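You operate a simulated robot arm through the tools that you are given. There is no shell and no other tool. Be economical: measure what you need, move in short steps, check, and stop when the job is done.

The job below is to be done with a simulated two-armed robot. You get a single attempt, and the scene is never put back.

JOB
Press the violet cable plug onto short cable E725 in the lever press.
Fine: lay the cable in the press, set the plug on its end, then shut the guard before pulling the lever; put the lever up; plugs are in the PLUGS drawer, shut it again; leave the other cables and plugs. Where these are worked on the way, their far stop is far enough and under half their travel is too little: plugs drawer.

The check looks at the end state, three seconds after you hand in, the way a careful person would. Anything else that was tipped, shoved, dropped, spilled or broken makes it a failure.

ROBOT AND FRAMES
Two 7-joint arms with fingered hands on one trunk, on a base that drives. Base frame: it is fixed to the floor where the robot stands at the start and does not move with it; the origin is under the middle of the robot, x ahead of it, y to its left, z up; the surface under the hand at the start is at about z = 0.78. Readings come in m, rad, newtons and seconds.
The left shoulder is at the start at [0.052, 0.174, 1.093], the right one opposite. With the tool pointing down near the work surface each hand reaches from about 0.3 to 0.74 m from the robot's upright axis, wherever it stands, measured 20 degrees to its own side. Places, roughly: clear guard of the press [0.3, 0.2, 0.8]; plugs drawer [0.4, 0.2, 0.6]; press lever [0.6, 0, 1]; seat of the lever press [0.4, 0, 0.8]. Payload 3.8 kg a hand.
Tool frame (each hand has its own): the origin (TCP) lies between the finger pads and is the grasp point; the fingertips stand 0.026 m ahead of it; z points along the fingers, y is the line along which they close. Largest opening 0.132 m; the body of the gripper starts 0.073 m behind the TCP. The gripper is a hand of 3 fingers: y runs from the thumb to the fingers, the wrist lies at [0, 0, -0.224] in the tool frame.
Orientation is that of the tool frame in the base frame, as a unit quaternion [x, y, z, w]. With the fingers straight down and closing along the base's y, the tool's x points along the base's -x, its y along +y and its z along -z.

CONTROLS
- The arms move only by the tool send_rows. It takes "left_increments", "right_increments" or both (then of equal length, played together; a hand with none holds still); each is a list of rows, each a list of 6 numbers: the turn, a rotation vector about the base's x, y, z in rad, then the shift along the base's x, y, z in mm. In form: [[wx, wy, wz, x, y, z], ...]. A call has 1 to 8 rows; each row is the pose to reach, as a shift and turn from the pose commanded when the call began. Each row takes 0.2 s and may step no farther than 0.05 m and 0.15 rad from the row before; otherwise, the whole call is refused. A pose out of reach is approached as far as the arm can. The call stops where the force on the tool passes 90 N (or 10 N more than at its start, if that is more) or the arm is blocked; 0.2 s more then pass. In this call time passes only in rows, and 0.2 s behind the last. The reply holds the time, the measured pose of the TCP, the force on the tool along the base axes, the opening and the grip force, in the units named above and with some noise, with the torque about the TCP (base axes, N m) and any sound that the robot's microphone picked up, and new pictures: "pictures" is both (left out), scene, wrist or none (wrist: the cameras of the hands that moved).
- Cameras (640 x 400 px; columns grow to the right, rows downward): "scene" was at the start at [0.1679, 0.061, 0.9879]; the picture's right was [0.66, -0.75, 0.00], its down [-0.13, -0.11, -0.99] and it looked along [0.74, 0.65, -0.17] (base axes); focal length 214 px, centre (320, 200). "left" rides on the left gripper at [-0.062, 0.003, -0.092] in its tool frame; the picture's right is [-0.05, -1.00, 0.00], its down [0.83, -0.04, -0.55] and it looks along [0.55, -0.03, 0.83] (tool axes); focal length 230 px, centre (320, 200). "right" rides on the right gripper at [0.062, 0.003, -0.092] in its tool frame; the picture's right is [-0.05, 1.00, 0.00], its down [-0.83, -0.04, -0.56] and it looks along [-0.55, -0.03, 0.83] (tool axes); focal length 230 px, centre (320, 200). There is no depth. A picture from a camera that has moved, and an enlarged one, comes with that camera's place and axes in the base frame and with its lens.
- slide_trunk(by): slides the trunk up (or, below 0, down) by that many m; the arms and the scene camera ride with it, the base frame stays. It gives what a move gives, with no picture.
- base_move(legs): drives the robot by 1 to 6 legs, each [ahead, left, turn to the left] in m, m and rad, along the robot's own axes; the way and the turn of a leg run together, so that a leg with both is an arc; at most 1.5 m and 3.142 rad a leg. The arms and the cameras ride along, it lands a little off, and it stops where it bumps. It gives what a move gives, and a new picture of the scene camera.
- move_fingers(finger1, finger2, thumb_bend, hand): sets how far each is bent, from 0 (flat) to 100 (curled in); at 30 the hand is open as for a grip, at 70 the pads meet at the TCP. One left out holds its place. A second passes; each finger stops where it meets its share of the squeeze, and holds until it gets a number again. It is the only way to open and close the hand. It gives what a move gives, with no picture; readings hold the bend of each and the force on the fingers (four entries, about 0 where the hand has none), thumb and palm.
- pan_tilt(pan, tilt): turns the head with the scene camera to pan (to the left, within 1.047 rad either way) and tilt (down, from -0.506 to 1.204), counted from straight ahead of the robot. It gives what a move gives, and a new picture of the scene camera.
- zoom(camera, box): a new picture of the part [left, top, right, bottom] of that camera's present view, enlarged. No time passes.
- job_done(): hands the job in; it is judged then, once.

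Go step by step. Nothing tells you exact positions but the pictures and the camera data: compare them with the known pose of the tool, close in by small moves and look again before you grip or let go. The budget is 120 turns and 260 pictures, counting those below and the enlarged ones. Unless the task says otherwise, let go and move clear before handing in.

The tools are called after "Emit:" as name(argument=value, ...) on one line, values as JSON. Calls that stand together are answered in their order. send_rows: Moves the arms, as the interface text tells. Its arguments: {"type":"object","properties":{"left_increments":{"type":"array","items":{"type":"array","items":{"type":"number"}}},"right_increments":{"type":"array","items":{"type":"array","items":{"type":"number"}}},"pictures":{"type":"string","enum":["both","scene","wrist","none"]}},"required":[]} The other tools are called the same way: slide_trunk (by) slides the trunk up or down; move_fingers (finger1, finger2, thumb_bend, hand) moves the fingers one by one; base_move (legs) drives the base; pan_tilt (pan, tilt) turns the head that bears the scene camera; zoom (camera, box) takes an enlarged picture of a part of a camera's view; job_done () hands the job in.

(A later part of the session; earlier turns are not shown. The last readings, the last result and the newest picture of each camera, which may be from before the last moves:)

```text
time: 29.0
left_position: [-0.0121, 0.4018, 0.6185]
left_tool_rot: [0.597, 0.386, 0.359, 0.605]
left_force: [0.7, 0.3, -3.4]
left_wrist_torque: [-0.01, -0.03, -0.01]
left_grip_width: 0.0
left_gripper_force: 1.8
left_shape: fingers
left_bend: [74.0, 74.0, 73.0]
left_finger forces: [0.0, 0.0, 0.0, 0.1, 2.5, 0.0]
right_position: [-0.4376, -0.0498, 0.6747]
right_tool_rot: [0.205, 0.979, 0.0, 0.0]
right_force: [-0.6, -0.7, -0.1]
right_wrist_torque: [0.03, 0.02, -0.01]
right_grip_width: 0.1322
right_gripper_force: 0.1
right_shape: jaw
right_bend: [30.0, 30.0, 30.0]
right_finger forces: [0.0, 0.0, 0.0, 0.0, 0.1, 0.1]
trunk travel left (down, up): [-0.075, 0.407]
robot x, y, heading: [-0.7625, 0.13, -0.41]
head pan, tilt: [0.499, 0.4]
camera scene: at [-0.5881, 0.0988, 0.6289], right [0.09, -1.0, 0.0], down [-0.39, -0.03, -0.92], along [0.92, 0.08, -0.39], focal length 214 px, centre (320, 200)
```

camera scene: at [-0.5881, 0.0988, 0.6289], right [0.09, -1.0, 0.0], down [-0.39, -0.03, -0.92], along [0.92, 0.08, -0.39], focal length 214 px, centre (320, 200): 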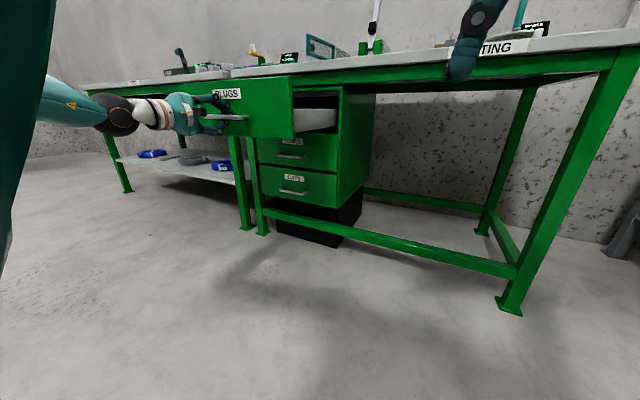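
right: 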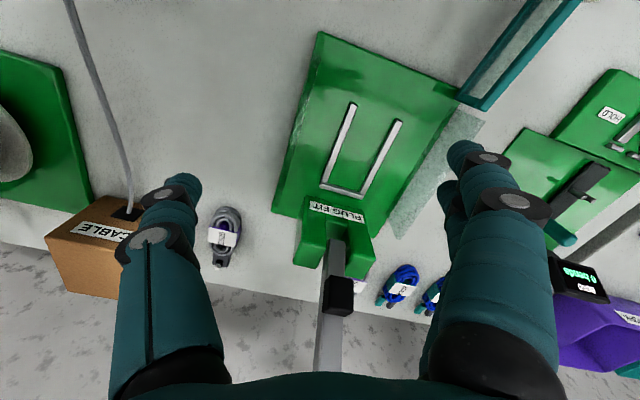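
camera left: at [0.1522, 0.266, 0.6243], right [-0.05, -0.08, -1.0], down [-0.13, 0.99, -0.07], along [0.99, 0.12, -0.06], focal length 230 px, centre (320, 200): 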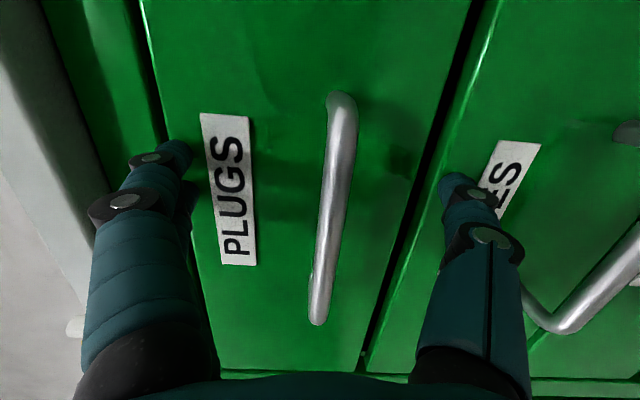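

Emit:
base_move(legs=[[-0.05, 0, 0]])

```text
time: 30.0
left_position: [-0.0583, 0.4212, 0.6188]
left_tool_rot: [0.596, 0.386, 0.359, 0.606]
left_force: [-0.2, 0.2, 0.7]
left_wrist_torque: [0.02, -0.05, 0.0]
left_grip_width: 0.0001
left_gripper_force: 0.2
left_shape: fingers
left_bend: [75.0, 74.0, 72.0]
left_finger forces: [0.1, 0.0, 0.0, 0.0, 0.0, 0.1]
right_position: [-0.4844, -0.0299, 0.6751]
right_tool_rot: [0.205, 0.979, -0.001, 0.0]
right_force: [-0.5, 0.8, 0.6]
right_wrist_torque: [0.02, -0.02, -0.01]
right_grip_width: 0.1317
right_gripper_force: 0.1
right_shape: jaw
right_bend: [30.0, 30.0, 30.0]
right_finger forces: [0.0, 0.0, 0.0, 0.1, 0.1, 0.0]
trunk travel left (down, up): [-0.075, 0.407]
robot x, y, heading: [-0.8128, 0.1499, -0.411]
head pan, tilt: [0.499, 0.4]
camera scene: at [-0.6347, 0.1189, 0.629], right [0.09, -1.0, 0.0], down [-0.39, -0.03, -0.92], along [0.92, 0.08, -0.39], focal length 214 px, centre (320, 200)
```

scene: 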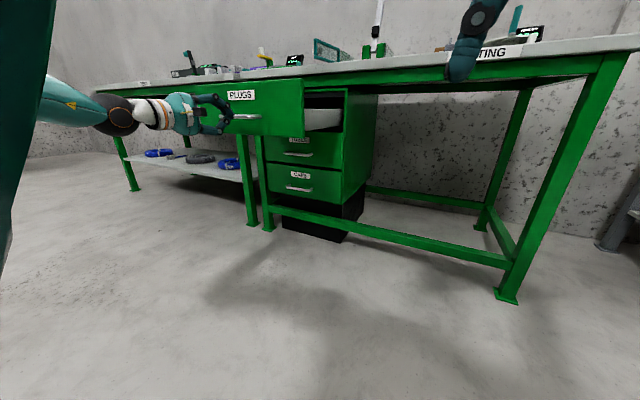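

The hand has slipped off with the drawer at its stop. Back away, raise the trunk, and look into the drawer.

Emit:
base_move(legs=[[-0.1, 0, 0]])

Emit:
slide_trunk(by=0.3)

Emit:
base_move(legs=[[0, 0.5, 0], [0.15, 0, 0]])

Emit:
pan_tilt(pan=0.1, tilt=0.8)

```text
time: 31.1
left_position: [-0.1476, 0.4594, 0.6199]
left_tool_rot: [0.595, 0.385, 0.359, 0.607]
left_force: [0.2, -0.5, -0.6]
left_wrist_torque: [0.0, -0.02, -0.02]
left_grip_width: 0.0
left_gripper_force: 0.1
left_shape: fingers
left_bend: [75.0, 74.0, 72.0]
left_finger forces: [0.0, 0.0, 0.0, 0.1, 0.0, 0.0]
right_position: [-0.5742, 0.0087, 0.6747]
right_tool_rot: [0.205, 0.979, 0.001, 0.0]
right_force: [1.2, 0.0, -0.2]
right_wrist_torque: [-0.01, -0.01, 0.02]
right_grip_width: 0.1318
right_gripper_force: 0.0
right_shape: jaw
right_bend: [30.0, 30.0, 30.0]
right_finger forces: [0.0, 0.0, 0.0, 0.1, 0.0, 0.0]
trunk travel left (down, up): [-0.075, 0.407]
robot x, y, heading: [-0.8984, 0.1895, -0.41]
head pan, tilt: [0.499, 0.4]
camera scene: at [-0.724, 0.1577, 0.629], right [0.09, -1.0, 0.0], down [-0.39, -0.03, -0.92], along [0.92, 0.08, -0.39], focal length 214 px, centre (320, 200)
```

scene: 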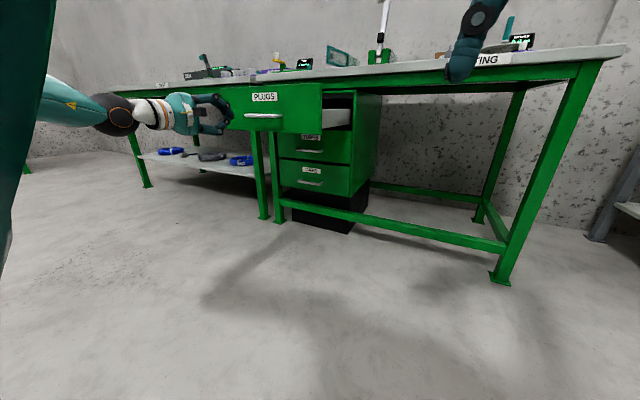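

```text
time: 34.1
left_position: [-0.1837, 0.4763, 1.0702]
left_tool_rot: [0.502, 0.318, 0.414, 0.689]
left_force: [-0.6, -0.1, 0.1]
left_wrist_torque: [-0.02, 0.0, -0.02]
left_grip_width: 0.0
left_gripper_force: 0.1
left_shape: fingers
left_bend: [75.0, 74.0, 72.0]
left_finger forces: [0.1, 0.0, 0.0, 0.0, 0.1, 0.0]
right_position: [-0.5737, 0.009, 0.9746]
right_tool_rot: [0.204, 0.979, 0.0, -0.001]
right_force: [0.0, -0.1, 0.1]
right_wrist_torque: [0.01, -0.02, -0.01]
right_grip_width: 0.1319
right_gripper_force: 0.1
right_shape: jaw
right_bend: [30.0, 30.0, 30.0]
right_finger forces: [0.0, 0.0, 0.1, 0.0, 0.0, 0.1]
trunk travel left (down, up): [-0.375, 0.107]
robot x, y, heading: [-0.899, 0.1839, -0.417]
head pan, tilt: [0.499, 0.4]
```

```text
time: 40.0
left_position: [0.1609, 0.8686, 1.0717]
left_tool_rot: [0.504, 0.317, 0.411, 0.691]
left_force: [0.6, 0.0, -0.3]
left_wrist_torque: [-0.03, -0.02, 0.0]
left_grip_width: 0.0002
left_gripper_force: 0.1
left_shape: fingers
left_bend: [75.0, 74.0, 72.0]
left_finger forces: [0.0, 0.0, 0.1, 0.0, 0.1, 0.0]
right_position: [-0.2314, 0.404, 0.9732]
right_tool_rot: [0.208, 0.978, 0.001, 0.0]
right_force: [0.3, 0.1, -0.8]
right_wrist_torque: [0.01, 0.03, 0.0]
right_grip_width: 0.132
right_gripper_force: 0.1
right_shape: jaw
right_bend: [30.0, 30.0, 30.0]
right_finger forces: [0.0, 0.1, 0.1, 0.0, 0.1, 0.0]
trunk travel left (down, up): [-0.375, 0.107]
robot x, y, heading: [-0.5589, 0.586, -0.417]
head pan, tilt: [0.499, 0.4]
camera scene: at [-0.3788, 0.553, 0.9368], right [0.08, -1.0, 0.0], down [-0.39, -0.03, -0.92], along [0.92, 0.07, -0.39], focal length 214 px, centre (320, 200)
```

scene: 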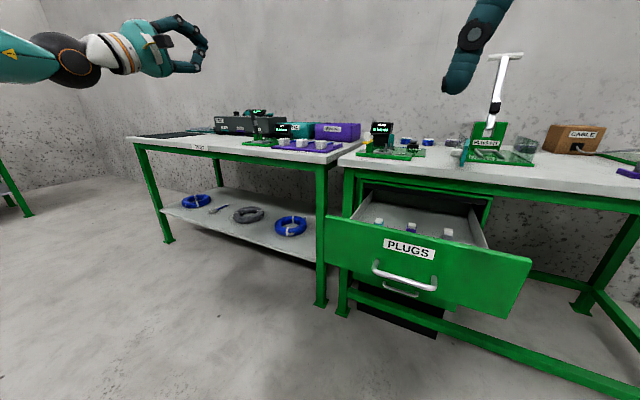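

```text
time: 40.9
left_position: [0.161, 0.8686, 1.0709]
left_tool_rot: [0.504, 0.317, 0.411, 0.69]
left_force: [0.1, 0.9, -1.1]
left_wrist_torque: [0.01, -0.05, 0.01]
left_grip_width: 0.0
left_gripper_force: 0.0
left_shape: fingers
left_bend: [75.0, 74.0, 72.0]
left_finger forces: [0.0, 0.0, 0.1, 0.1, 0.0, 0.0]
right_position: [-0.2331, 0.4039, 0.9747]
right_tool_rot: [0.208, 0.978, 0.0, 0.0]
right_force: [0.3, 0.1, 0.6]
right_wrist_torque: [0.01, -0.02, -0.02]
right_grip_width: 0.1318
right_gripper_force: 0.0
right_shape: jaw
right_bend: [30.0, 30.0, 30.0]
right_finger forces: [0.0, 0.0, 0.0, 0.0, 0.0, 0.0]
trunk travel left (down, up): [-0.375, 0.107]
robot x, y, heading: [-0.5542, 0.5844, -0.418]
head pan, tilt: [0.099, 0.799]
camera scene: at [-0.3951, 0.5206, 0.9019], right [-0.31, -0.95, 0.0], down [-0.68, 0.22, -0.7], along [0.66, -0.22, -0.72], focal length 214 px, centre (320, 200)
```

scene: 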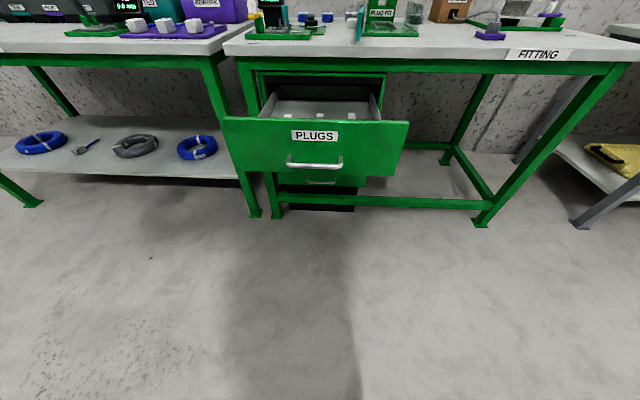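

Three plugs lie in the drawer. Zoom to see the colours.

Emit:
zoom(camera="scene", box=[250, 70, 400, 170])

Emit:
zoom(camera="right", box=[0, 0, 640, 400])

```text
4.00 times, centred on (325, 120) of scene
camera zoom: at [-0.3951, 0.5206, 0.9019], right [-0.31, -0.95, 0.0], down [-0.68, 0.22, -0.7], along [0.66, -0.22, -0.72], focal length 858 px, centre (300, 520)
```

zoom: 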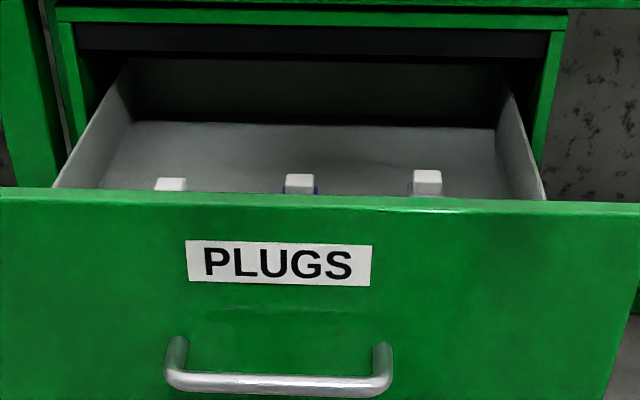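

```text
1.00 times, centred on (320, 200) of right (not enlarged: the box is as wide or as high as the picture)
camera zoom: at [-0.2881, 0.4332, 1.0682], right [0.45, 0.89, 0.0], down [0.74, -0.38, 0.55], along [0.49, -0.25, -0.83], focal length 230 px, centre (320, 200)
```

zoom: 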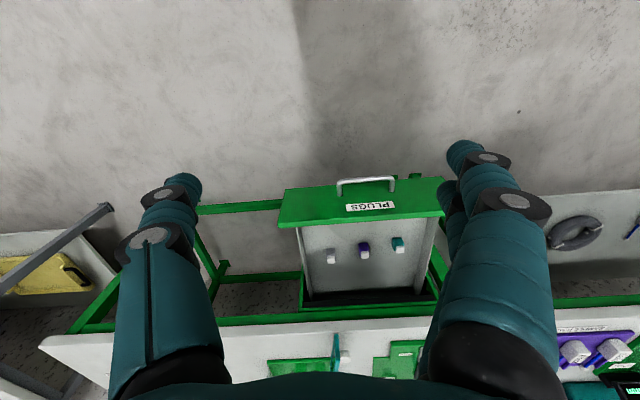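

The middle plug is violet, at about [0.215, 0.317, 0.59]. I'll drive nearer so that the right hand can reach it from above.

Emit:
base_move(legs=[[0, 0.2, 0], [0.2, 0, 0]])

Emit:
move_fingers(hand="right", finger1=48, finger2=48, thumb_bend=48)

Emit:
zoom(camera="right", box=[0, 0, 640, 400])

```text
time: 44.5
left_position: [0.4311, 0.9652, 1.0706]
left_tool_rot: [0.505, 0.315, 0.409, 0.692]
left_force: [0.6, 0.5, 0.2]
left_wrist_torque: [0.0, -0.01, -0.04]
left_grip_width: 0.0
left_gripper_force: 0.1
left_shape: fingers
left_bend: [75.0, 74.0, 72.0]
left_finger forces: [0.0, 0.1, 0.0, 0.1, 0.0, 0.0]
right_position: [0.0348, 0.5046, 0.9745]
right_tool_rot: [0.212, 0.977, 0.0, -0.001]
right_force: [0.6, 0.5, 0.2]
right_wrist_torque: [0.05, 0.02, -0.02]
right_grip_width: 0.1316
right_gripper_force: 0.0
right_shape: jaw
right_bend: [30.0, 30.0, 30.0]
right_finger forces: [0.1, 0.1, 0.0, 0.0, 0.0, 0.1]
trunk travel left (down, up): [-0.375, 0.107]
robot x, y, heading: [-0.2903, 0.6846, -0.422]
head pan, tilt: [0.099, 0.799]
camera scene: at [-0.1267, 0.6213, 0.9017], right [-0.32, -0.95, 0.0], down [-0.68, 0.23, -0.7], along [0.66, -0.22, -0.72], focal length 214 px, centre (320, 200)
```

scene: 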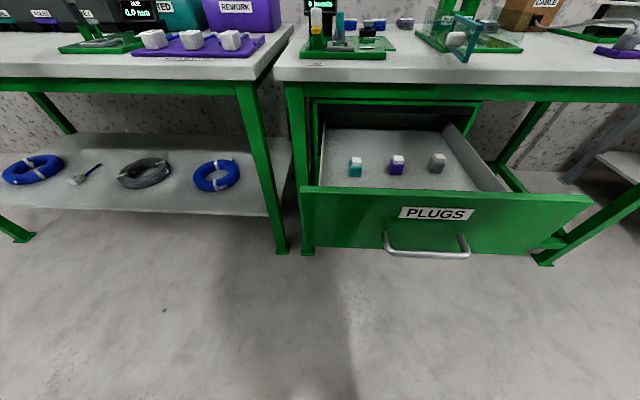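

```text
time: 45.5
left_position: [0.4312, 0.9656, 1.0704]
left_tool_rot: [0.505, 0.315, 0.409, 0.692]
left_force: [0.7, -0.2, -0.3]
left_wrist_torque: [-0.01, -0.01, 0.0]
left_grip_width: 0.0
left_gripper_force: 0.1
left_shape: fingers
left_bend: [75.0, 74.0, 72.0]
left_finger forces: [0.0, 0.0, 0.0, 0.0, 0.0, 0.0]
right_position: [0.0348, 0.5044, 0.9747]
right_tool_rot: [0.211, 0.977, 0.0, 0.0]
right_force: [-0.2, 0.0, -0.2]
right_wrist_torque: [-0.02, 0.02, -0.03]
right_grip_width: 0.0752
right_gripper_force: 0.0
right_shape: fingers
right_bend: [48.0, 48.0, 48.0]
right_finger forces: [0.1, 0.0, 0.0, 0.0, 0.0, 0.0]
trunk travel left (down, up): [-0.375, 0.107]
robot x, y, heading: [-0.2906, 0.6871, -0.428]
head pan, tilt: [0.099, 0.799]
```

```text
1.00 times, centred on (320, 200) of right (not enlarged: the box is as wide or as high as the picture)
camera zoom: at [-0.0206, 0.5335, 1.0682], right [0.46, 0.89, 0.0], down [0.74, -0.38, 0.55], along [0.49, -0.25, -0.83], focal length 230 px, centre (320, 200)
```

zoom: 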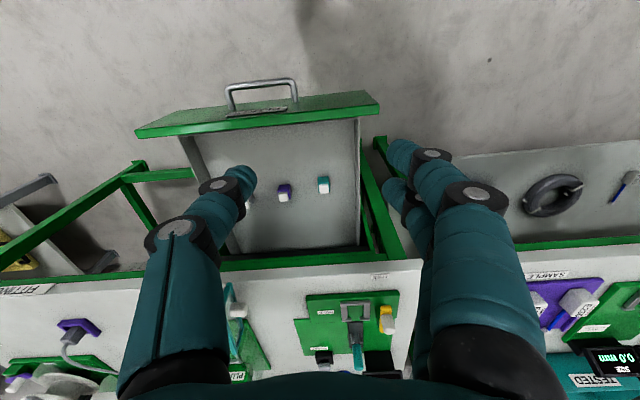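

Zoom on the plugs to learn their shape and orientation.

Emit:
zoom(camera="right", box=[240, 160, 350, 230])

Emit:
zoom(camera="scene", box=[340, 140, 460, 190])

```text
5.71 times, centred on (295, 195) of right
camera zoom: at [-0.0206, 0.5335, 1.0682], right [0.46, 0.89, 0.0], down [0.74, -0.38, 0.55], along [0.49, -0.25, -0.83], focal length 1315 px, centre (463, 229)
```

zoom: 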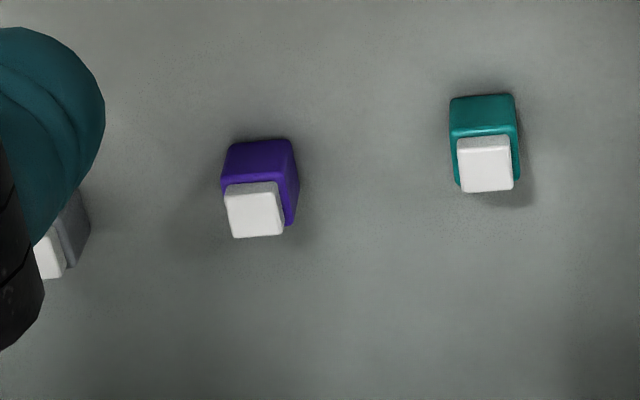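

```text
5.33 times, centred on (400, 165) of scene
camera zoom: at [-0.1271, 0.6215, 0.9018], right [-0.32, -0.95, 0.0], down [-0.68, 0.23, -0.7], along [0.66, -0.22, -0.72], focal length 1144 px, centre (-107, 387)
```

zoom: 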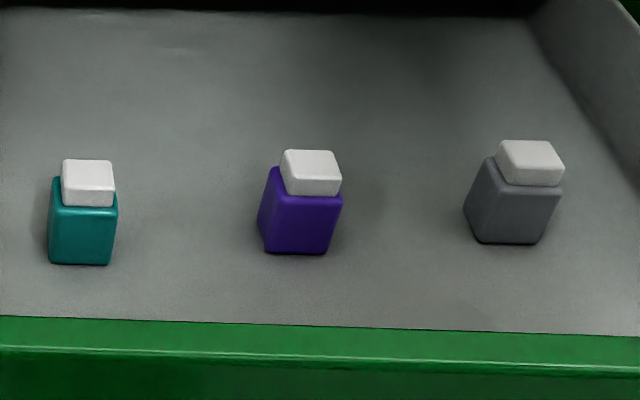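

Plugs stand upright; violet plug's top is at about [0.198, 0.326, 0.62]. Move the right hand above it, then look.

Emit:
send_rows(right_increments=[[0, 0, 0, 27, -30, 0], [0, 0, 0, 54, -60, 0], [0, 0, 0, 81, -90, -10], [0, 0, 0, 108, -120, -50], [0, 0, 0, 136, -148, -85], [0, 0, 0, 163, -178, -110], [0, 0, 0, 163, -178, -155], [0, 0, 0, 163, -178, -200]], pictures="none")

Emit:
send_rows(right_increments=[[0, 0, 0, 0, 0, -45]], pictures="both")

```text
refused: row 4 steps farther than a row can; nothing moved
```

```text
time: 45.9
left_position: [0.4302, 0.9658, 1.0721]
left_tool_rot: [0.505, 0.315, 0.409, 0.692]
left_force: [-0.6, 0.0, 1.0]
left_wrist_torque: [-0.01, -0.02, 0.0]
left_grip_width: 0.0
left_gripper_force: 0.0
left_shape: fingers
left_bend: [75.0, 74.0, 72.0]
left_finger forces: [0.1, 0.1, 0.0, 0.0, 0.0, 0.0]
right_position: [0.0357, 0.502, 0.9281]
right_tool_rot: [0.212, 0.977, 0.0, 0.0]
right_force: [0.5, -0.8, -1.1]
right_wrist_torque: [-0.01, -0.02, -0.02]
right_grip_width: 0.0752
right_gripper_force: 0.1
right_shape: fingers
right_bend: [48.0, 48.0, 48.0]
right_finger forces: [0.1, 0.1, 0.0, 0.0, 0.0, 0.0]
trunk travel left (down, up): [-0.375, 0.107]
robot x, y, heading: [-0.2907, 0.6889, -0.428]
head pan, tilt: [0.099, 0.799]
camera scene: at [-0.127, 0.621, 0.9017], right [-0.32, -0.95, 0.0], down [-0.68, 0.23, -0.7], along [0.66, -0.22, -0.72], focal length 214 px, centre (320, 200)
camera right: at [-0.02, 0.5304, 1.0222], right [0.46, 0.89, 0.0], down [0.74, -0.38, 0.55], along [0.49, -0.25, -0.83], focal length 230 px, centre (320, 200)
```

scene: 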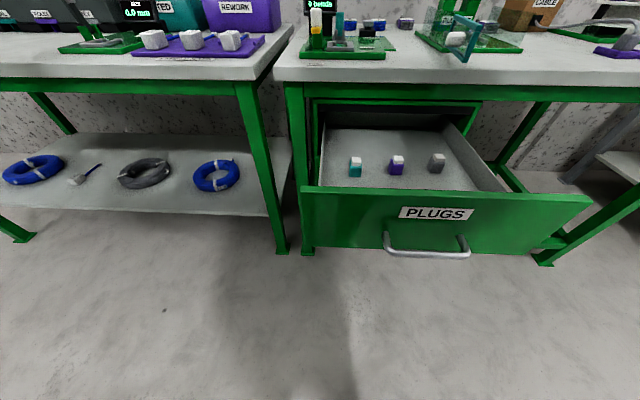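
right: 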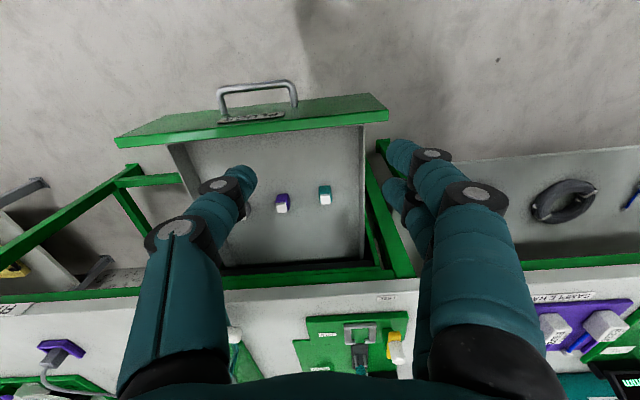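

Emit:
send_rows(right_increments=[[0, 0, 0, 27, -30, 0], [0, 0, 0, 54, -60, 0], [0, 0, 0, 81, -90, -10], [0, 0, 0, 103, -113, -40], [0, 0, 0, 125, -136, -75], [0, 0, 0, 144, -156, -115], [0, 0, 0, 155, -168, -160], [0, 0, 0, 162, -177, -208]], pictures="both")

```text
time: 47.7
left_position: [0.4323, 0.9675, 1.0708]
left_tool_rot: [0.504, 0.316, 0.408, 0.692]
left_force: [-0.4, 0.5, 0.3]
left_wrist_torque: [-0.03, -0.01, -0.01]
left_grip_width: 0.0001
left_gripper_force: 0.1
left_shape: fingers
left_bend: [75.0, 74.0, 72.0]
left_finger forces: [0.0, 0.0, 0.0, 0.0, 0.0, 0.0]
right_position: [0.0574, 0.512, 0.8836]
right_tool_rot: [0.198, 0.98, -0.005, 0.007]
right_force: [0.0, 0.3, -0.1]
right_wrist_torque: [-0.03, 0.02, -0.02]
right_grip_width: 0.0746
right_gripper_force: 0.1
right_shape: fingers
right_bend: [48.0, 48.0, 48.0]
right_finger forces: [0.1, 0.0, 0.0, 0.0, 0.0, 0.0]
right hand out of reach, approached as far as the arm can: row 1, 2, 3, 4, 5, 6, 7, 8
trunk travel left (down, up): [-0.375, 0.107]
robot x, y, heading: [-0.2924, 0.6868, -0.421]
head pan, tilt: [0.099, 0.799]
camera scene: at [-0.1268, 0.6221, 0.9017], right [-0.32, -0.95, 0.0], down [-0.68, 0.23, -0.7], along [0.66, -0.22, -0.72], focal length 214 px, centre (320, 200)
camera right: at [0.0, 0.5405, 0.9758], right [0.44, 0.9, -0.01], down [0.74, -0.36, 0.57], along [0.51, -0.25, -0.82], focal length 230 px, centre (320, 200)
```

scene: 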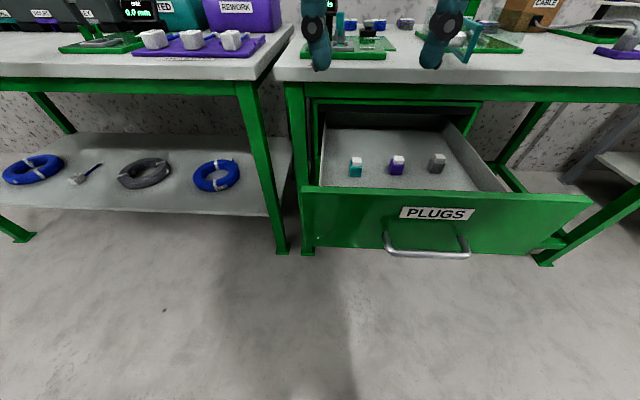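
right: 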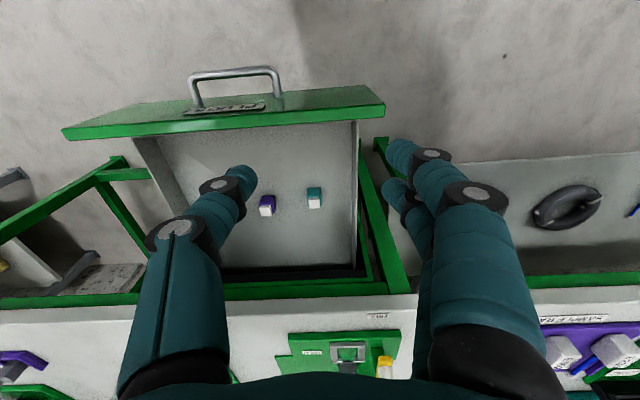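

The right arm reports out of reach; I'll test whether it settles closer with more time.

Emit:
send_rows(right_increments=[[0, 0, 0, 0, 0, 10], [0, 0, 0, 0, 0, 20], [0, 0, 0, 0, 0, 30], [0, 0, 0, 0, 0, 40], [0, 0, 0, 0, 0, 50]], pictures="none")

```text
time: 48.9
left_position: [0.4304, 0.967, 1.0722]
left_tool_rot: [0.504, 0.315, 0.41, 0.692]
left_force: [-0.5, 0.3, -0.9]
left_wrist_torque: [-0.02, 0.02, 0.01]
left_grip_width: 0.0
left_gripper_force: 0.1
left_shape: fingers
left_bend: [75.0, 74.0, 72.0]
left_finger forces: [0.0, 0.1, 0.1, 0.0, 0.0, 0.0]
right_position: [0.0642, 0.5265, 0.936]
right_tool_rot: [0.211, 0.977, 0.0, 0.0]
right_force: [-0.3, -0.1, -0.3]
right_wrist_torque: [-0.01, -0.04, -0.02]
right_grip_width: 0.0746
right_gripper_force: 0.1
right_shape: fingers
right_bend: [48.0, 48.0, 48.0]
right_finger forces: [0.0, 0.0, 0.1, 0.0, 0.1, 0.1]
trunk travel left (down, up): [-0.375, 0.107]
robot x, y, heading: [-0.2895, 0.6831, -0.428]
head pan, tilt: [0.099, 0.799]
```

Emit:
send_rows(right_increments=[[0, 0, 0, 25, -11, 0], [0, 0, 0, 50, -22, 0], [0, 0, 0, 75, -33, 0]], pictures="none")

Emit:
send_rows(right_increments=[[0, 0, 0, -12, -27, 0], [0, 0, 0, -24, -54, 0], [0, 0, 0, -36, -81, 0]], pictures="none")

```text
time: 49.7
left_position: [0.4318, 0.966, 1.0698]
left_tool_rot: [0.504, 0.315, 0.409, 0.692]
left_force: [-0.1, -0.3, -0.9]
left_wrist_torque: [-0.02, -0.02, -0.01]
left_grip_width: 0.0001
left_gripper_force: 0.0
left_shape: fingers
left_bend: [75.0, 74.0, 72.0]
left_finger forces: [0.0, 0.0, 0.1, 0.0, 0.0, 0.0]
right_position: [0.0731, 0.5242, 0.9367]
right_tool_rot: [0.211, 0.977, 0.001, 0.0]
right_force: [0.8, -0.2, 0.4]
right_wrist_torque: [-0.04, 0.03, 0.01]
right_grip_width: 0.0748
right_gripper_force: 0.1
right_shape: fingers
right_bend: [48.0, 48.0, 48.0]
right_finger forces: [0.0, 0.0, 0.1, 0.1, 0.0, 0.0]
right hand out of reach, approached as far as the arm can: row 1, 2, 3
trunk travel left (down, up): [-0.375, 0.107]
robot x, y, heading: [-0.2884, 0.687, -0.427]
head pan, tilt: [0.099, 0.799]
```

```text
time: 50.5
left_position: [0.4307, 0.9654, 1.0714]
left_tool_rot: [0.504, 0.315, 0.409, 0.692]
left_force: [0.1, -0.3, -0.9]
left_wrist_torque: [0.02, -0.03, -0.01]
left_grip_width: 0.0002
left_gripper_force: 0.0
left_shape: fingers
left_bend: [75.0, 74.0, 72.0]
left_finger forces: [0.1, 0.0, 0.0, 0.1, 0.0, 0.0]
right_position: [0.0592, 0.4973, 0.9331]
right_tool_rot: [0.212, 0.977, 0.001, 0.0]
right_force: [-1.1, 0.4, 0.7]
right_wrist_torque: [-0.02, -0.01, -0.01]
right_grip_width: 0.0748
right_gripper_force: 0.0
right_shape: fingers
right_bend: [48.0, 48.0, 48.0]
right_finger forces: [0.1, 0.1, 0.0, 0.0, 0.1, 0.1]
right hand out of reach, approached as far as the arm can: row 2, 3
trunk travel left (down, up): [-0.375, 0.107]
robot x, y, heading: [-0.2882, 0.684, -0.427]
head pan, tilt: [0.099, 0.799]
```

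Perhaps the hand must be lower relative to the shoulder before it can go forward. Lower it first, in free space before the bench edge.

Emit:
send_rows(right_increments=[[0, 0, 0, 0, 0, -40], [0, 0, 0, 0, 0, -80], [0, 0, 0, 0, 0, -120], [0, 0, 0, 0, 0, -160], [0, 0, 0, 10, -20, -170], [0, 0, 0, 20, -40, -170], [0, 0, 0, 45, -65, -170], [0, 0, 0, 70, -90, -170]], pictures="none")

```text
time: 52.3
left_position: [0.4318, 0.9669, 1.071]
left_tool_rot: [0.504, 0.315, 0.41, 0.692]
left_force: [0.4, -0.7, 0.1]
left_wrist_torque: [-0.02, 0.02, -0.03]
left_grip_width: 0.0
left_gripper_force: 0.1
left_shape: fingers
left_bend: [75.0, 74.0, 72.0]
left_finger forces: [0.1, 0.0, 0.1, 0.0, 0.0, 0.0]
right_position: [0.0618, 0.4973, 0.7702]
right_tool_rot: [0.212, 0.977, 0.0, 0.0]
right_force: [-1.0, 0.1, -0.2]
right_wrist_torque: [-0.02, -0.04, 0.01]
right_grip_width: 0.0745
right_gripper_force: 0.0
right_shape: fingers
right_bend: [48.0, 48.0, 48.0]
right_finger forces: [0.1, 0.0, 0.0, 0.2, 0.0, 0.0]
right hand out of reach, approached as far as the arm can: row 1, 2, 3, 5, 6, 7, 8
trunk travel left (down, up): [-0.375, 0.107]
robot x, y, heading: [-0.2892, 0.686, -0.429]
head pan, tilt: [0.099, 0.799]
```

Emit:
send_rows(right_increments=[[0, 0, 0, 20, -20, 0], [0, 0, 0, 40, -40, 0], [0, 0, 0, 60, -60, 0]], pictures="scene")

Emit:
pan_tilt(pan=-0.6, tilt=0.0)

```text
time: 53.1
left_position: [0.4315, 0.9658, 1.0713]
left_tool_rot: [0.505, 0.315, 0.409, 0.692]
left_force: [0.7, -0.2, -0.7]
left_wrist_torque: [0.0, -0.01, 0.0]
left_grip_width: 0.0
left_gripper_force: 0.1
left_shape: fingers
left_bend: [75.0, 74.0, 72.0]
left_finger forces: [0.1, 0.0, 0.1, 0.0, 0.0, 0.0]
right_position: [0.0626, 0.4973, 0.7706]
right_tool_rot: [0.211, 0.978, 0.0, 0.0]
right_force: [0.1, -0.2, -0.1]
right_wrist_torque: [0.01, -0.03, -0.01]
right_grip_width: 0.0745
right_gripper_force: 0.1
right_shape: fingers
right_bend: [48.0, 48.0, 48.0]
right_finger forces: [0.1, 0.0, 0.0, 0.1, 0.0, 0.1]
right hand out of reach, approached as far as the arm can: row 1, 2, 3
trunk travel left (down, up): [-0.375, 0.107]
robot x, y, heading: [-0.2884, 0.6876, -0.424]
head pan, tilt: [0.099, 0.799]
camera scene: at [-0.1271, 0.6215, 0.9018], right [-0.32, -0.95, 0.0], down [-0.68, 0.23, -0.7], along [0.66, -0.22, -0.72], focal length 214 px, centre (320, 200)
```

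scene: 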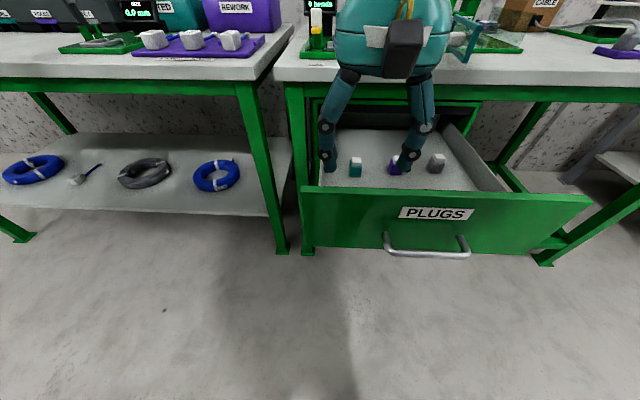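

```text
time: 54.2
left_position: [0.431, 0.9661, 1.0717]
left_tool_rot: [0.505, 0.315, 0.409, 0.691]
left_force: [0.2, -0.3, -1.7]
left_wrist_torque: [0.01, 0.0, -0.03]
left_grip_width: 0.0001
left_gripper_force: 0.1
left_shape: fingers
left_bend: [75.0, 74.0, 72.0]
left_finger forces: [0.1, 0.1, 0.0, 0.0, 0.0, 0.0]
right_position: [0.0621, 0.4988, 0.7705]
right_tool_rot: [0.211, 0.977, 0.001, -0.001]
right_force: [-0.3, 0.2, 0.5]
right_wrist_torque: [0.01, 0.0, 0.01]
right_grip_width: 0.0746
right_gripper_force: 0.0
right_shape: fingers
right_bend: [48.0, 48.0, 48.0]
right_finger forces: [0.0, 0.1, 0.1, 0.0, 0.0, 0.1]
trunk travel left (down, up): [-0.375, 0.107]
robot x, y, heading: [-0.2918, 0.6893, -0.425]
head pan, tilt: [-0.6, 0.0]
camera scene: at [-0.1568, 0.5704, 0.9738], right [-0.85, -0.52, 0.0], down [0.0, 0.0, -1.0], along [0.52, -0.85, 0.0], focal length 214 px, centre (320, 200)
```

scene: 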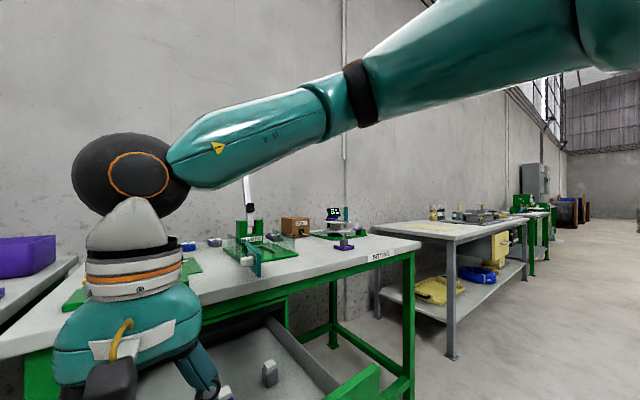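

The forearm comes in sideways, so a wrist limit is likely. Test moving with a clockwise yaw.

Emit:
send_rows(right_increments=[[0, 0, -0.12, 10, -10, 0], [0, 0, -0.24, 20, -20, 0], [0, 0, -0.36, 40, -40, 0], [0, 0, -0.48, 60, -60, 0]], pictures="none")

Emit:
send_rows(right_increments=[[0, 0, 0, 0, 0, 0.1]], pictures="scene")

```text
time: 55.2
left_position: [0.4318, 0.9645, 1.0709]
left_tool_rot: [0.504, 0.315, 0.409, 0.692]
left_force: [-0.3, -0.1, 0.2]
left_wrist_torque: [0.0, -0.02, 0.02]
left_grip_width: 0.0
left_gripper_force: 0.0
left_shape: fingers
left_bend: [75.0, 74.0, 72.0]
left_finger forces: [0.1, 0.1, 0.0, 0.1, 0.1, 0.1]
right_position: [0.1209, 0.4343, 0.769]
right_tool_rot: [0.439, 0.899, -0.001, 0.0]
right_force: [-0.4, 0.4, 0.5]
right_wrist_torque: [-0.02, -0.01, -0.03]
right_grip_width: 0.0745
right_gripper_force: 0.1
right_shape: fingers
right_bend: [48.0, 48.0, 48.0]
right_finger forces: [0.0, 0.1, 0.1, 0.0, 0.2, 0.1]
trunk travel left (down, up): [-0.375, 0.107]
robot x, y, heading: [-0.2902, 0.6859, -0.43]
head pan, tilt: [-0.6, 0.0]
```

```text
time: 55.6
left_position: [0.4312, 0.9658, 1.0705]
left_tool_rot: [0.504, 0.315, 0.41, 0.691]
left_force: [0.8, 0.2, 0.9]
left_wrist_torque: [-0.01, 0.0, 0.01]
left_grip_width: 0.0
left_gripper_force: 0.1
left_shape: fingers
left_bend: [75.0, 74.0, 72.0]
left_finger forces: [0.0, 0.0, 0.1, 0.0, 0.0, 0.0]
right_position: [0.12, 0.4334, 0.769]
right_tool_rot: [0.437, 0.899, 0.0, 0.0]
right_force: [0.8, -0.2, 0.2]
right_wrist_torque: [0.02, -0.01, 0.01]
right_grip_width: 0.0745
right_gripper_force: 0.0
right_shape: fingers
right_bend: [48.0, 48.0, 48.0]
right_finger forces: [0.0, 0.0, 0.0, 0.0, 0.1, 0.0]
trunk travel left (down, up): [-0.375, 0.107]
robot x, y, heading: [-0.2879, 0.688, -0.421]
head pan, tilt: [-0.6, 0.0]
camera scene: at [-0.1569, 0.5702, 0.9739], right [-0.86, -0.52, 0.0], down [0.0, 0.0, -1.0], along [0.52, -0.86, 0.0], focal length 214 px, centre (320, 200)
```

scene: 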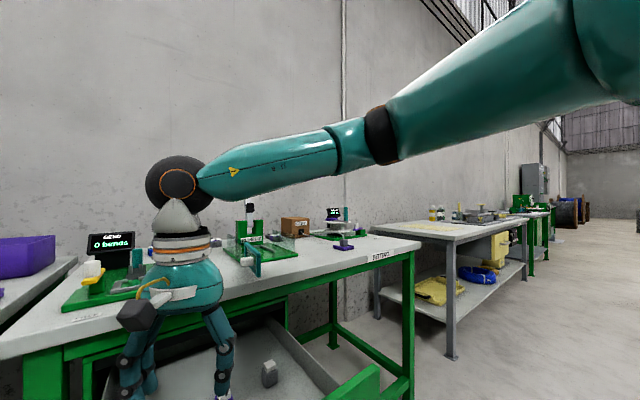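

Yawing clockwise frees the arm. I'll instead turn the base left by 0.485 so the hand ends bench-aligned over the violet plug (trunk raised first for clearance).

Emit:
slide_trunk(by=0.08)

Emit:
base_move(legs=[[0, -0.297, 0], [0.139, 0, 0], [0, 0, 0.485]])

Emit:
zoom(camera="right", box=[0, 0, 640, 400])

```text
time: 56.8
left_position: [0.3892, 0.986, 1.2621]
left_tool_rot: [0.433, 0.266, 0.441, 0.74]
left_force: [0.4, -0.1, -0.1]
left_wrist_torque: [-0.06, -0.02, 0.01]
left_grip_width: 0.0
left_gripper_force: 0.0
left_shape: fingers
left_bend: [75.0, 74.0, 72.0]
left_finger forces: [0.0, 0.1, 0.0, 0.0, 0.0, 0.1]
right_position: [0.1159, 0.434, 0.8475]
right_tool_rot: [0.437, 0.899, 0.001, -0.003]
right_force: [-0.7, -0.1, 0.2]
right_wrist_torque: [0.02, 0.02, 0.01]
right_grip_width: 0.0744
right_gripper_force: 0.0
right_shape: fingers
right_bend: [48.0, 48.0, 48.0]
right_finger forces: [0.0, 0.0, 0.1, 0.1, 0.0, 0.0]
trunk travel left (down, up): [-0.455, 0.027]
robot x, y, heading: [-0.289, 0.6841, -0.427]
head pan, tilt: [-0.6, 0.0]
```

```text
time: 62.4
left_position: [0.1644, 0.94, 1.2635]
left_tool_rot: [0.353, 0.363, 0.611, 0.608]
left_force: [0.0, 0.1, 0.1]
left_wrist_torque: [-0.01, -0.02, 0.01]
left_grip_width: 0.0001
left_gripper_force: 0.0
left_shape: fingers
left_bend: [75.0, 74.0, 72.0]
left_finger forces: [0.0, 0.0, 0.0, 0.1, 0.0, 0.0]
right_position: [0.1897, 0.3261, 0.8489]
right_tool_rot: [0.202, 0.979, 0.0, 0.0]
right_force: [-0.1, -0.5, 0.4]
right_wrist_torque: [-0.01, 0.02, 0.0]
right_grip_width: 0.0741
right_gripper_force: 0.1
right_shape: fingers
right_bend: [48.0, 48.0, 48.0]
right_finger forces: [0.0, 0.0, 0.0, 0.0, 0.1, 0.0]
trunk travel left (down, up): [-0.455, 0.027]
robot x, y, heading: [-0.2884, 0.3528, 0.074]
head pan, tilt: [-0.6, 0.0]
camera scene: at [-0.1047, 0.3159, 1.0771], right [-0.5, -0.86, 0.0], down [0.0, 0.0, -1.0], along [0.86, -0.5, 0.0], focal length 214 px, centre (320, 200)
```

scene: 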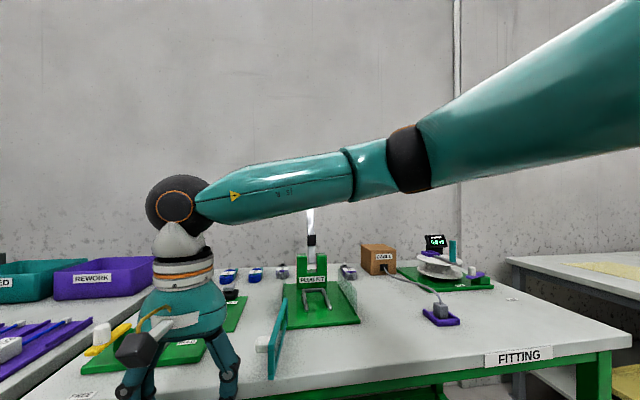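

```text
1.00 times, centred on (320, 200) of right (not enlarged: the box is as wide or as high as the picture)
camera zoom: at [0.1339, 0.354, 0.9421], right [0.44, 0.9, 0.0], down [0.75, -0.37, 0.55], along [0.5, -0.25, -0.83], focal length 230 px, centre (320, 200)
```

zoom: 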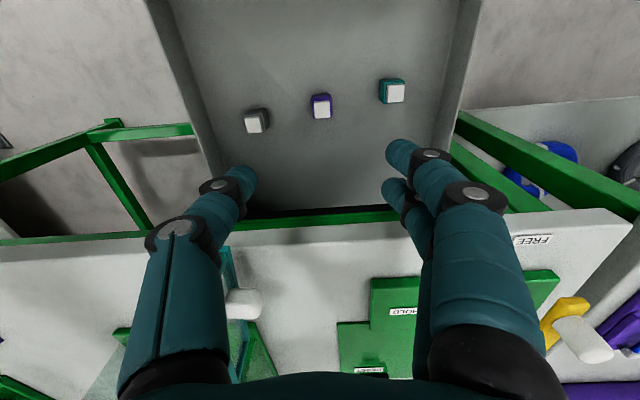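

Well placed: plug top is at [0.196, 0.326]. Descend 13 cm and check.

Emit:
send_rows(right_increments=[[0, 0, 0, 3, 0, -40], [0, 0, 0, 6, 0, -80], [0, 0, 0, 6, 0, -120], [0, 0, 0, 6, 0, -160]], pictures="wrist")

```text
time: 63.4
left_position: [0.1641, 0.9402, 1.2626]
left_tool_rot: [0.354, 0.362, 0.611, 0.608]
left_force: [-0.8, -0.4, -0.3]
left_wrist_torque: [-0.01, 0.03, 0.01]
left_grip_width: 0.0001
left_gripper_force: 0.1
left_shape: fingers
left_bend: [75.0, 74.0, 72.0]
left_finger forces: [0.0, 0.0, 0.0, 0.1, 0.0, 0.1]
right_position: [0.1877, 0.2852, 0.7122]
right_tool_rot: [0.202, 0.979, 0.002, 0.001]
right_force: [0.5, 0.2, 0.3]
right_wrist_torque: [0.04, -0.01, -0.02]
right_grip_width: 0.0742
right_gripper_force: 0.0
right_shape: fingers
right_bend: [48.0, 48.0, 48.0]
right_finger forces: [0.1, 0.1, 0.0, 0.1, 0.0, 0.0]
right hand out of reach, approached as far as the arm can: row 3, 4
trunk travel left (down, up): [-0.455, 0.027]
robot x, y, heading: [-0.2869, 0.3534, 0.072]
head pan, tilt: [-0.6, 0.0]
camera right: at [0.1311, 0.3142, 0.8048], right [0.44, 0.9, 0.0], down [0.74, -0.37, 0.56], along [0.5, -0.24, -0.83], focal length 230 px, centre (320, 200)
```

right: 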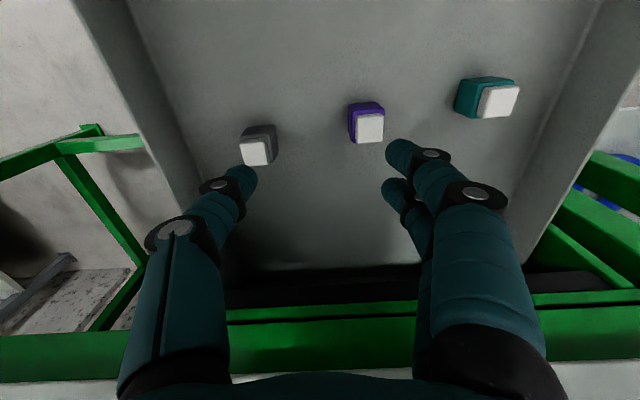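

The arm ran to its limit; I'll raise it back over the plug and lower with the trunk instead.

Emit:
send_rows(right_increments=[[0, 0, 0, 0, 0, 40], [0, 0, 0, 4, 20, 75], [0, 0, 0, 8, 41, 110]], pictures="none")

Emit:
slide_trunk(by=-0.13)

Emit:
zoom(camera="right", box=[0, 0, 640, 400])

```text
time: 64.2
left_position: [0.1637, 0.9414, 1.2639]
left_tool_rot: [0.353, 0.363, 0.611, 0.609]
left_force: [-0.4, 0.3, 0.2]
left_wrist_torque: [0.01, 0.0, 0.01]
left_grip_width: 0.0003
left_gripper_force: 0.0
left_shape: fingers
left_bend: [75.0, 74.0, 72.0]
left_finger forces: [0.1, 0.1, 0.0, 0.0, 0.0, 0.0]
right_position: [0.1954, 0.3277, 0.8199]
right_tool_rot: [0.201, 0.98, 0.0, -0.001]
right_force: [0.0, 0.0, -0.5]
right_wrist_torque: [0.02, -0.01, 0.01]
right_grip_width: 0.0744
right_gripper_force: 0.1
right_shape: fingers
right_bend: [48.0, 48.0, 48.0]
right_finger forces: [0.1, 0.0, 0.0, 0.1, 0.0, 0.0]
trunk travel left (down, up): [-0.455, 0.027]
robot x, y, heading: [-0.2893, 0.3527, 0.072]
head pan, tilt: [-0.6, 0.0]
```

```text
time: 65.8
left_position: [0.162, 0.9406, 1.1338]
left_tool_rot: [0.354, 0.363, 0.611, 0.608]
left_force: [0.2, 1.4, -0.4]
left_wrist_torque: [0.0, 0.03, 0.03]
left_grip_width: 0.0
left_gripper_force: 0.0
left_shape: fingers
left_bend: [75.0, 74.0, 72.0]
left_finger forces: [0.1, 0.1, 0.1, 0.0, 0.1, 0.1]
right_position: [0.1924, 0.3233, 0.6928]
right_tool_rot: [0.202, 0.979, 0.001, 0.0]
right_force: [-0.1, 0.1, 0.0]
right_wrist_torque: [-0.03, -0.04, 0.01]
right_grip_width: 0.0746
right_gripper_force: 0.0
right_shape: fingers
right_bend: [48.0, 48.0, 48.0]
right_finger forces: [0.1, 0.0, 0.1, 0.0, 0.0, 0.0]
trunk travel left (down, up): [-0.325, 0.157]
robot x, y, heading: [-0.2865, 0.3547, 0.07]
head pan, tilt: [-0.6, 0.0]
```

```text
1.00 times, centred on (320, 200) of right (not enlarged: the box is as wide or as high as the picture)
camera zoom: at [0.1362, 0.3517, 0.7864], right [0.44, 0.9, 0.0], down [0.75, -0.37, 0.56], along [0.5, -0.25, -0.83], focal length 230 px, centre (320, 200)
```

zoom: 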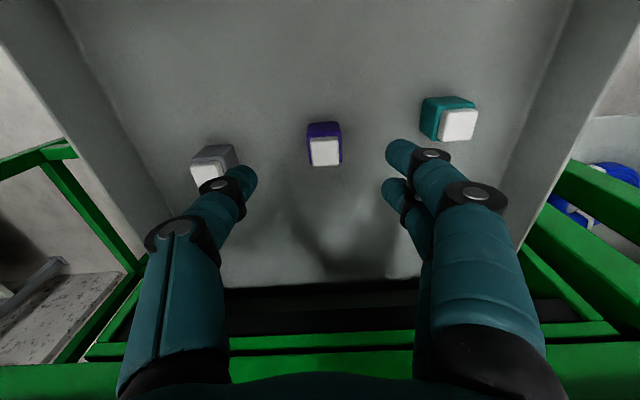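

Good alignment: shift 6 mm, then lower the trunk 8 cm.

Emit:
send_rows(right_increments=[[0, 0, 0, 7, 3, 0]], pictures="none")

Emit:
slide_trunk(by=-0.075)

Emit:
zoom(camera="right", box=[120, 50, 520, 300])

```text
time: 66.2
left_position: [0.1631, 0.9404, 1.1338]
left_tool_rot: [0.353, 0.364, 0.611, 0.609]
left_force: [-0.1, 0.1, 0.5]
left_wrist_torque: [-0.01, 0.01, 0.02]
left_grip_width: 0.0001
left_gripper_force: 0.0
left_shape: fingers
left_bend: [75.0, 74.0, 72.0]
left_finger forces: [0.1, 0.0, 0.1, 0.0, 0.0, 0.0]
right_position: [0.2002, 0.3267, 0.6935]
right_tool_rot: [0.202, 0.979, 0.001, 0.0]
right_force: [-0.1, 0.4, -0.4]
right_wrist_torque: [0.03, -0.01, 0.01]
right_grip_width: 0.0745
right_gripper_force: 0.0
right_shape: fingers
right_bend: [48.0, 48.0, 48.0]
right_finger forces: [0.1, 0.0, 0.0, 0.0, 0.0, 0.0]
trunk travel left (down, up): [-0.325, 0.157]
robot x, y, heading: [-0.2851, 0.3537, 0.07]
head pan, tilt: [-0.6, 0.0]
```

```text
time: 67.3
left_position: [0.1628, 0.9403, 1.0586]
left_tool_rot: [0.353, 0.362, 0.611, 0.609]
left_force: [0.2, 0.9, -0.1]
left_wrist_torque: [0.01, 0.01, 0.0]
left_grip_width: 0.0001
left_gripper_force: 0.0
left_shape: fingers
left_bend: [75.0, 74.0, 72.0]
left_finger forces: [0.1, 0.0, 0.0, 0.0, 0.1, 0.0]
right_position: [0.1983, 0.326, 0.6174]
right_tool_rot: [0.203, 0.979, 0.0, 0.0]
right_force: [0.4, -0.6, 0.9]
right_wrist_torque: [0.04, 0.03, 0.02]
right_grip_width: 0.0741
right_gripper_force: 1.1
right_shape: fingers
right_bend: [48.0, 48.0, 48.0]
right_finger forces: [0.3, 0.4, 0.0, 0.0, 0.1, 0.0]
trunk travel left (down, up): [-0.25, 0.232]
robot x, y, heading: [-0.2884, 0.3552, 0.073]
head pan, tilt: [-0.6, 0.0]
```

```text
1.60 times, centred on (320, 175) of right
camera zoom: at [0.1433, 0.3548, 0.711], right [0.44, 0.9, 0.0], down [0.75, -0.37, 0.56], along [0.5, -0.25, -0.83], focal length 368 px, centre (320, 240)
```

zoom: 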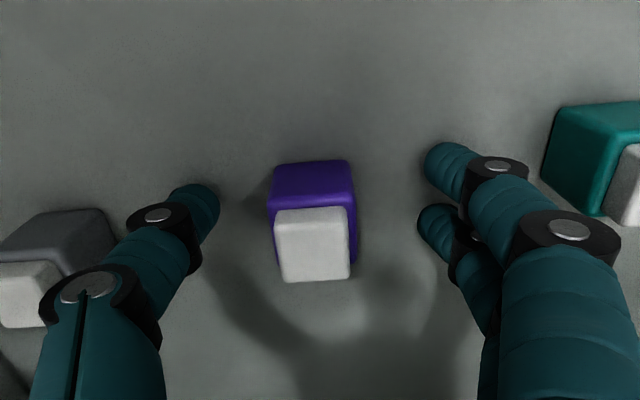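

The plug is between the fingers near the floor. Close the hand.

Emit:
move_fingers(hand="right", finger1=72, finger2=72, thumb_bend=72)

Emit:
zoom(camera="right", box=[120, 50, 520, 300])

```text
time: 68.3
left_position: [0.1637, 0.9401, 1.0589]
left_tool_rot: [0.354, 0.363, 0.611, 0.608]
left_force: [0.4, 0.0, 0.5]
left_wrist_torque: [0.0, 0.01, 0.0]
left_grip_width: 0.0001
left_gripper_force: 0.0
left_shape: fingers
left_bend: [75.0, 74.0, 72.0]
left_finger forces: [0.0, 0.0, 0.1, 0.1, 0.0, 0.0]
right_position: [0.2004, 0.3272, 0.6167]
right_tool_rot: [0.202, 0.979, 0.0, 0.0]
right_force: [-0.3, 0.4, 0.2]
right_wrist_torque: [0.0, 0.01, -0.02]
right_grip_width: 0.0254
right_gripper_force: 13.7
right_shape: fingers
right_bend: [67.0, 67.0, 65.0]
right_finger forces: [7.1, 7.1, 0.0, 0.1, 14.0, 0.0]
trunk travel left (down, up): [-0.25, 0.232]
robot x, y, heading: [-0.2873, 0.3508, 0.074]
head pan, tilt: [-0.6, 0.0]
```

```text
1.60 times, centred on (320, 175) of right
camera zoom: at [0.1432, 0.3548, 0.711], right [0.44, 0.9, 0.0], down [0.75, -0.37, 0.55], along [0.5, -0.25, -0.83], focal length 368 px, centre (320, 240)
```

zoom: 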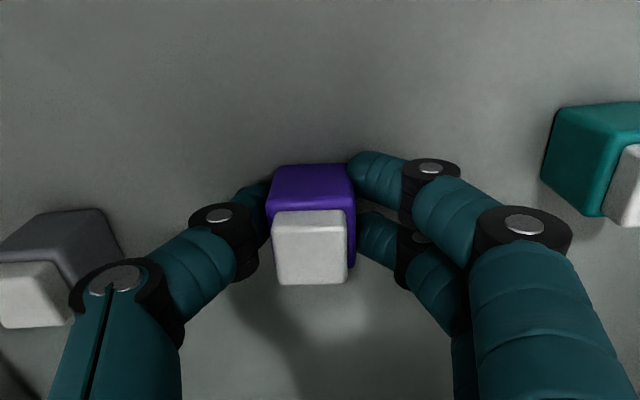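

Gripped firmly. Lift with the trunk.

Emit:
slide_trunk(by=0.22)

Emit:
zoom(camera="right", box=[120, 50, 520, 300])

```text
time: 70.6
left_position: [0.1369, 0.9384, 1.3204]
left_tool_rot: [0.329, 0.334, 0.627, 0.622]
left_force: [-0.1, -0.1, 0.5]
left_wrist_torque: [0.01, -0.02, 0.0]
left_grip_width: 0.0001
left_gripper_force: 0.1
left_shape: fingers
left_bend: [75.0, 74.0, 72.0]
left_finger forces: [0.1, 0.0, 0.0, 0.0, 0.0, 0.0]
right_position: [0.2067, 0.3266, 0.8626]
right_tool_rot: [0.203, 0.979, 0.008, 0.026]
right_force: [0.6, 0.3, -0.3]
right_wrist_torque: [-0.01, -0.04, -0.05]
right_grip_width: 0.0252
right_gripper_force: 13.8
right_shape: fingers
right_bend: [67.0, 67.0, 65.0]
right_finger forces: [6.8, 7.0, 0.1, 0.0, 13.9, 0.0]
trunk travel left (down, up): [-0.47, 0.012]
robot x, y, heading: [-0.2846, 0.3526, 0.075]
head pan, tilt: [-0.6, 0.0]
```

```text
1.60 times, centred on (320, 175) of right
camera zoom: at [0.1462, 0.3546, 0.9524], right [0.44, 0.9, 0.03], down [0.71, -0.37, 0.59], along [0.54, -0.24, -0.81], focal length 368 px, centre (320, 240)
```

zoom: 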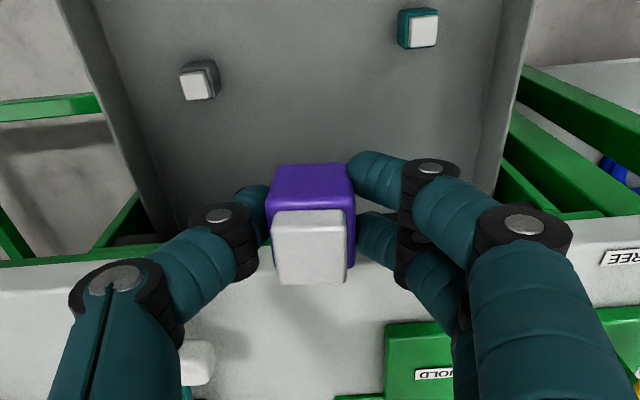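

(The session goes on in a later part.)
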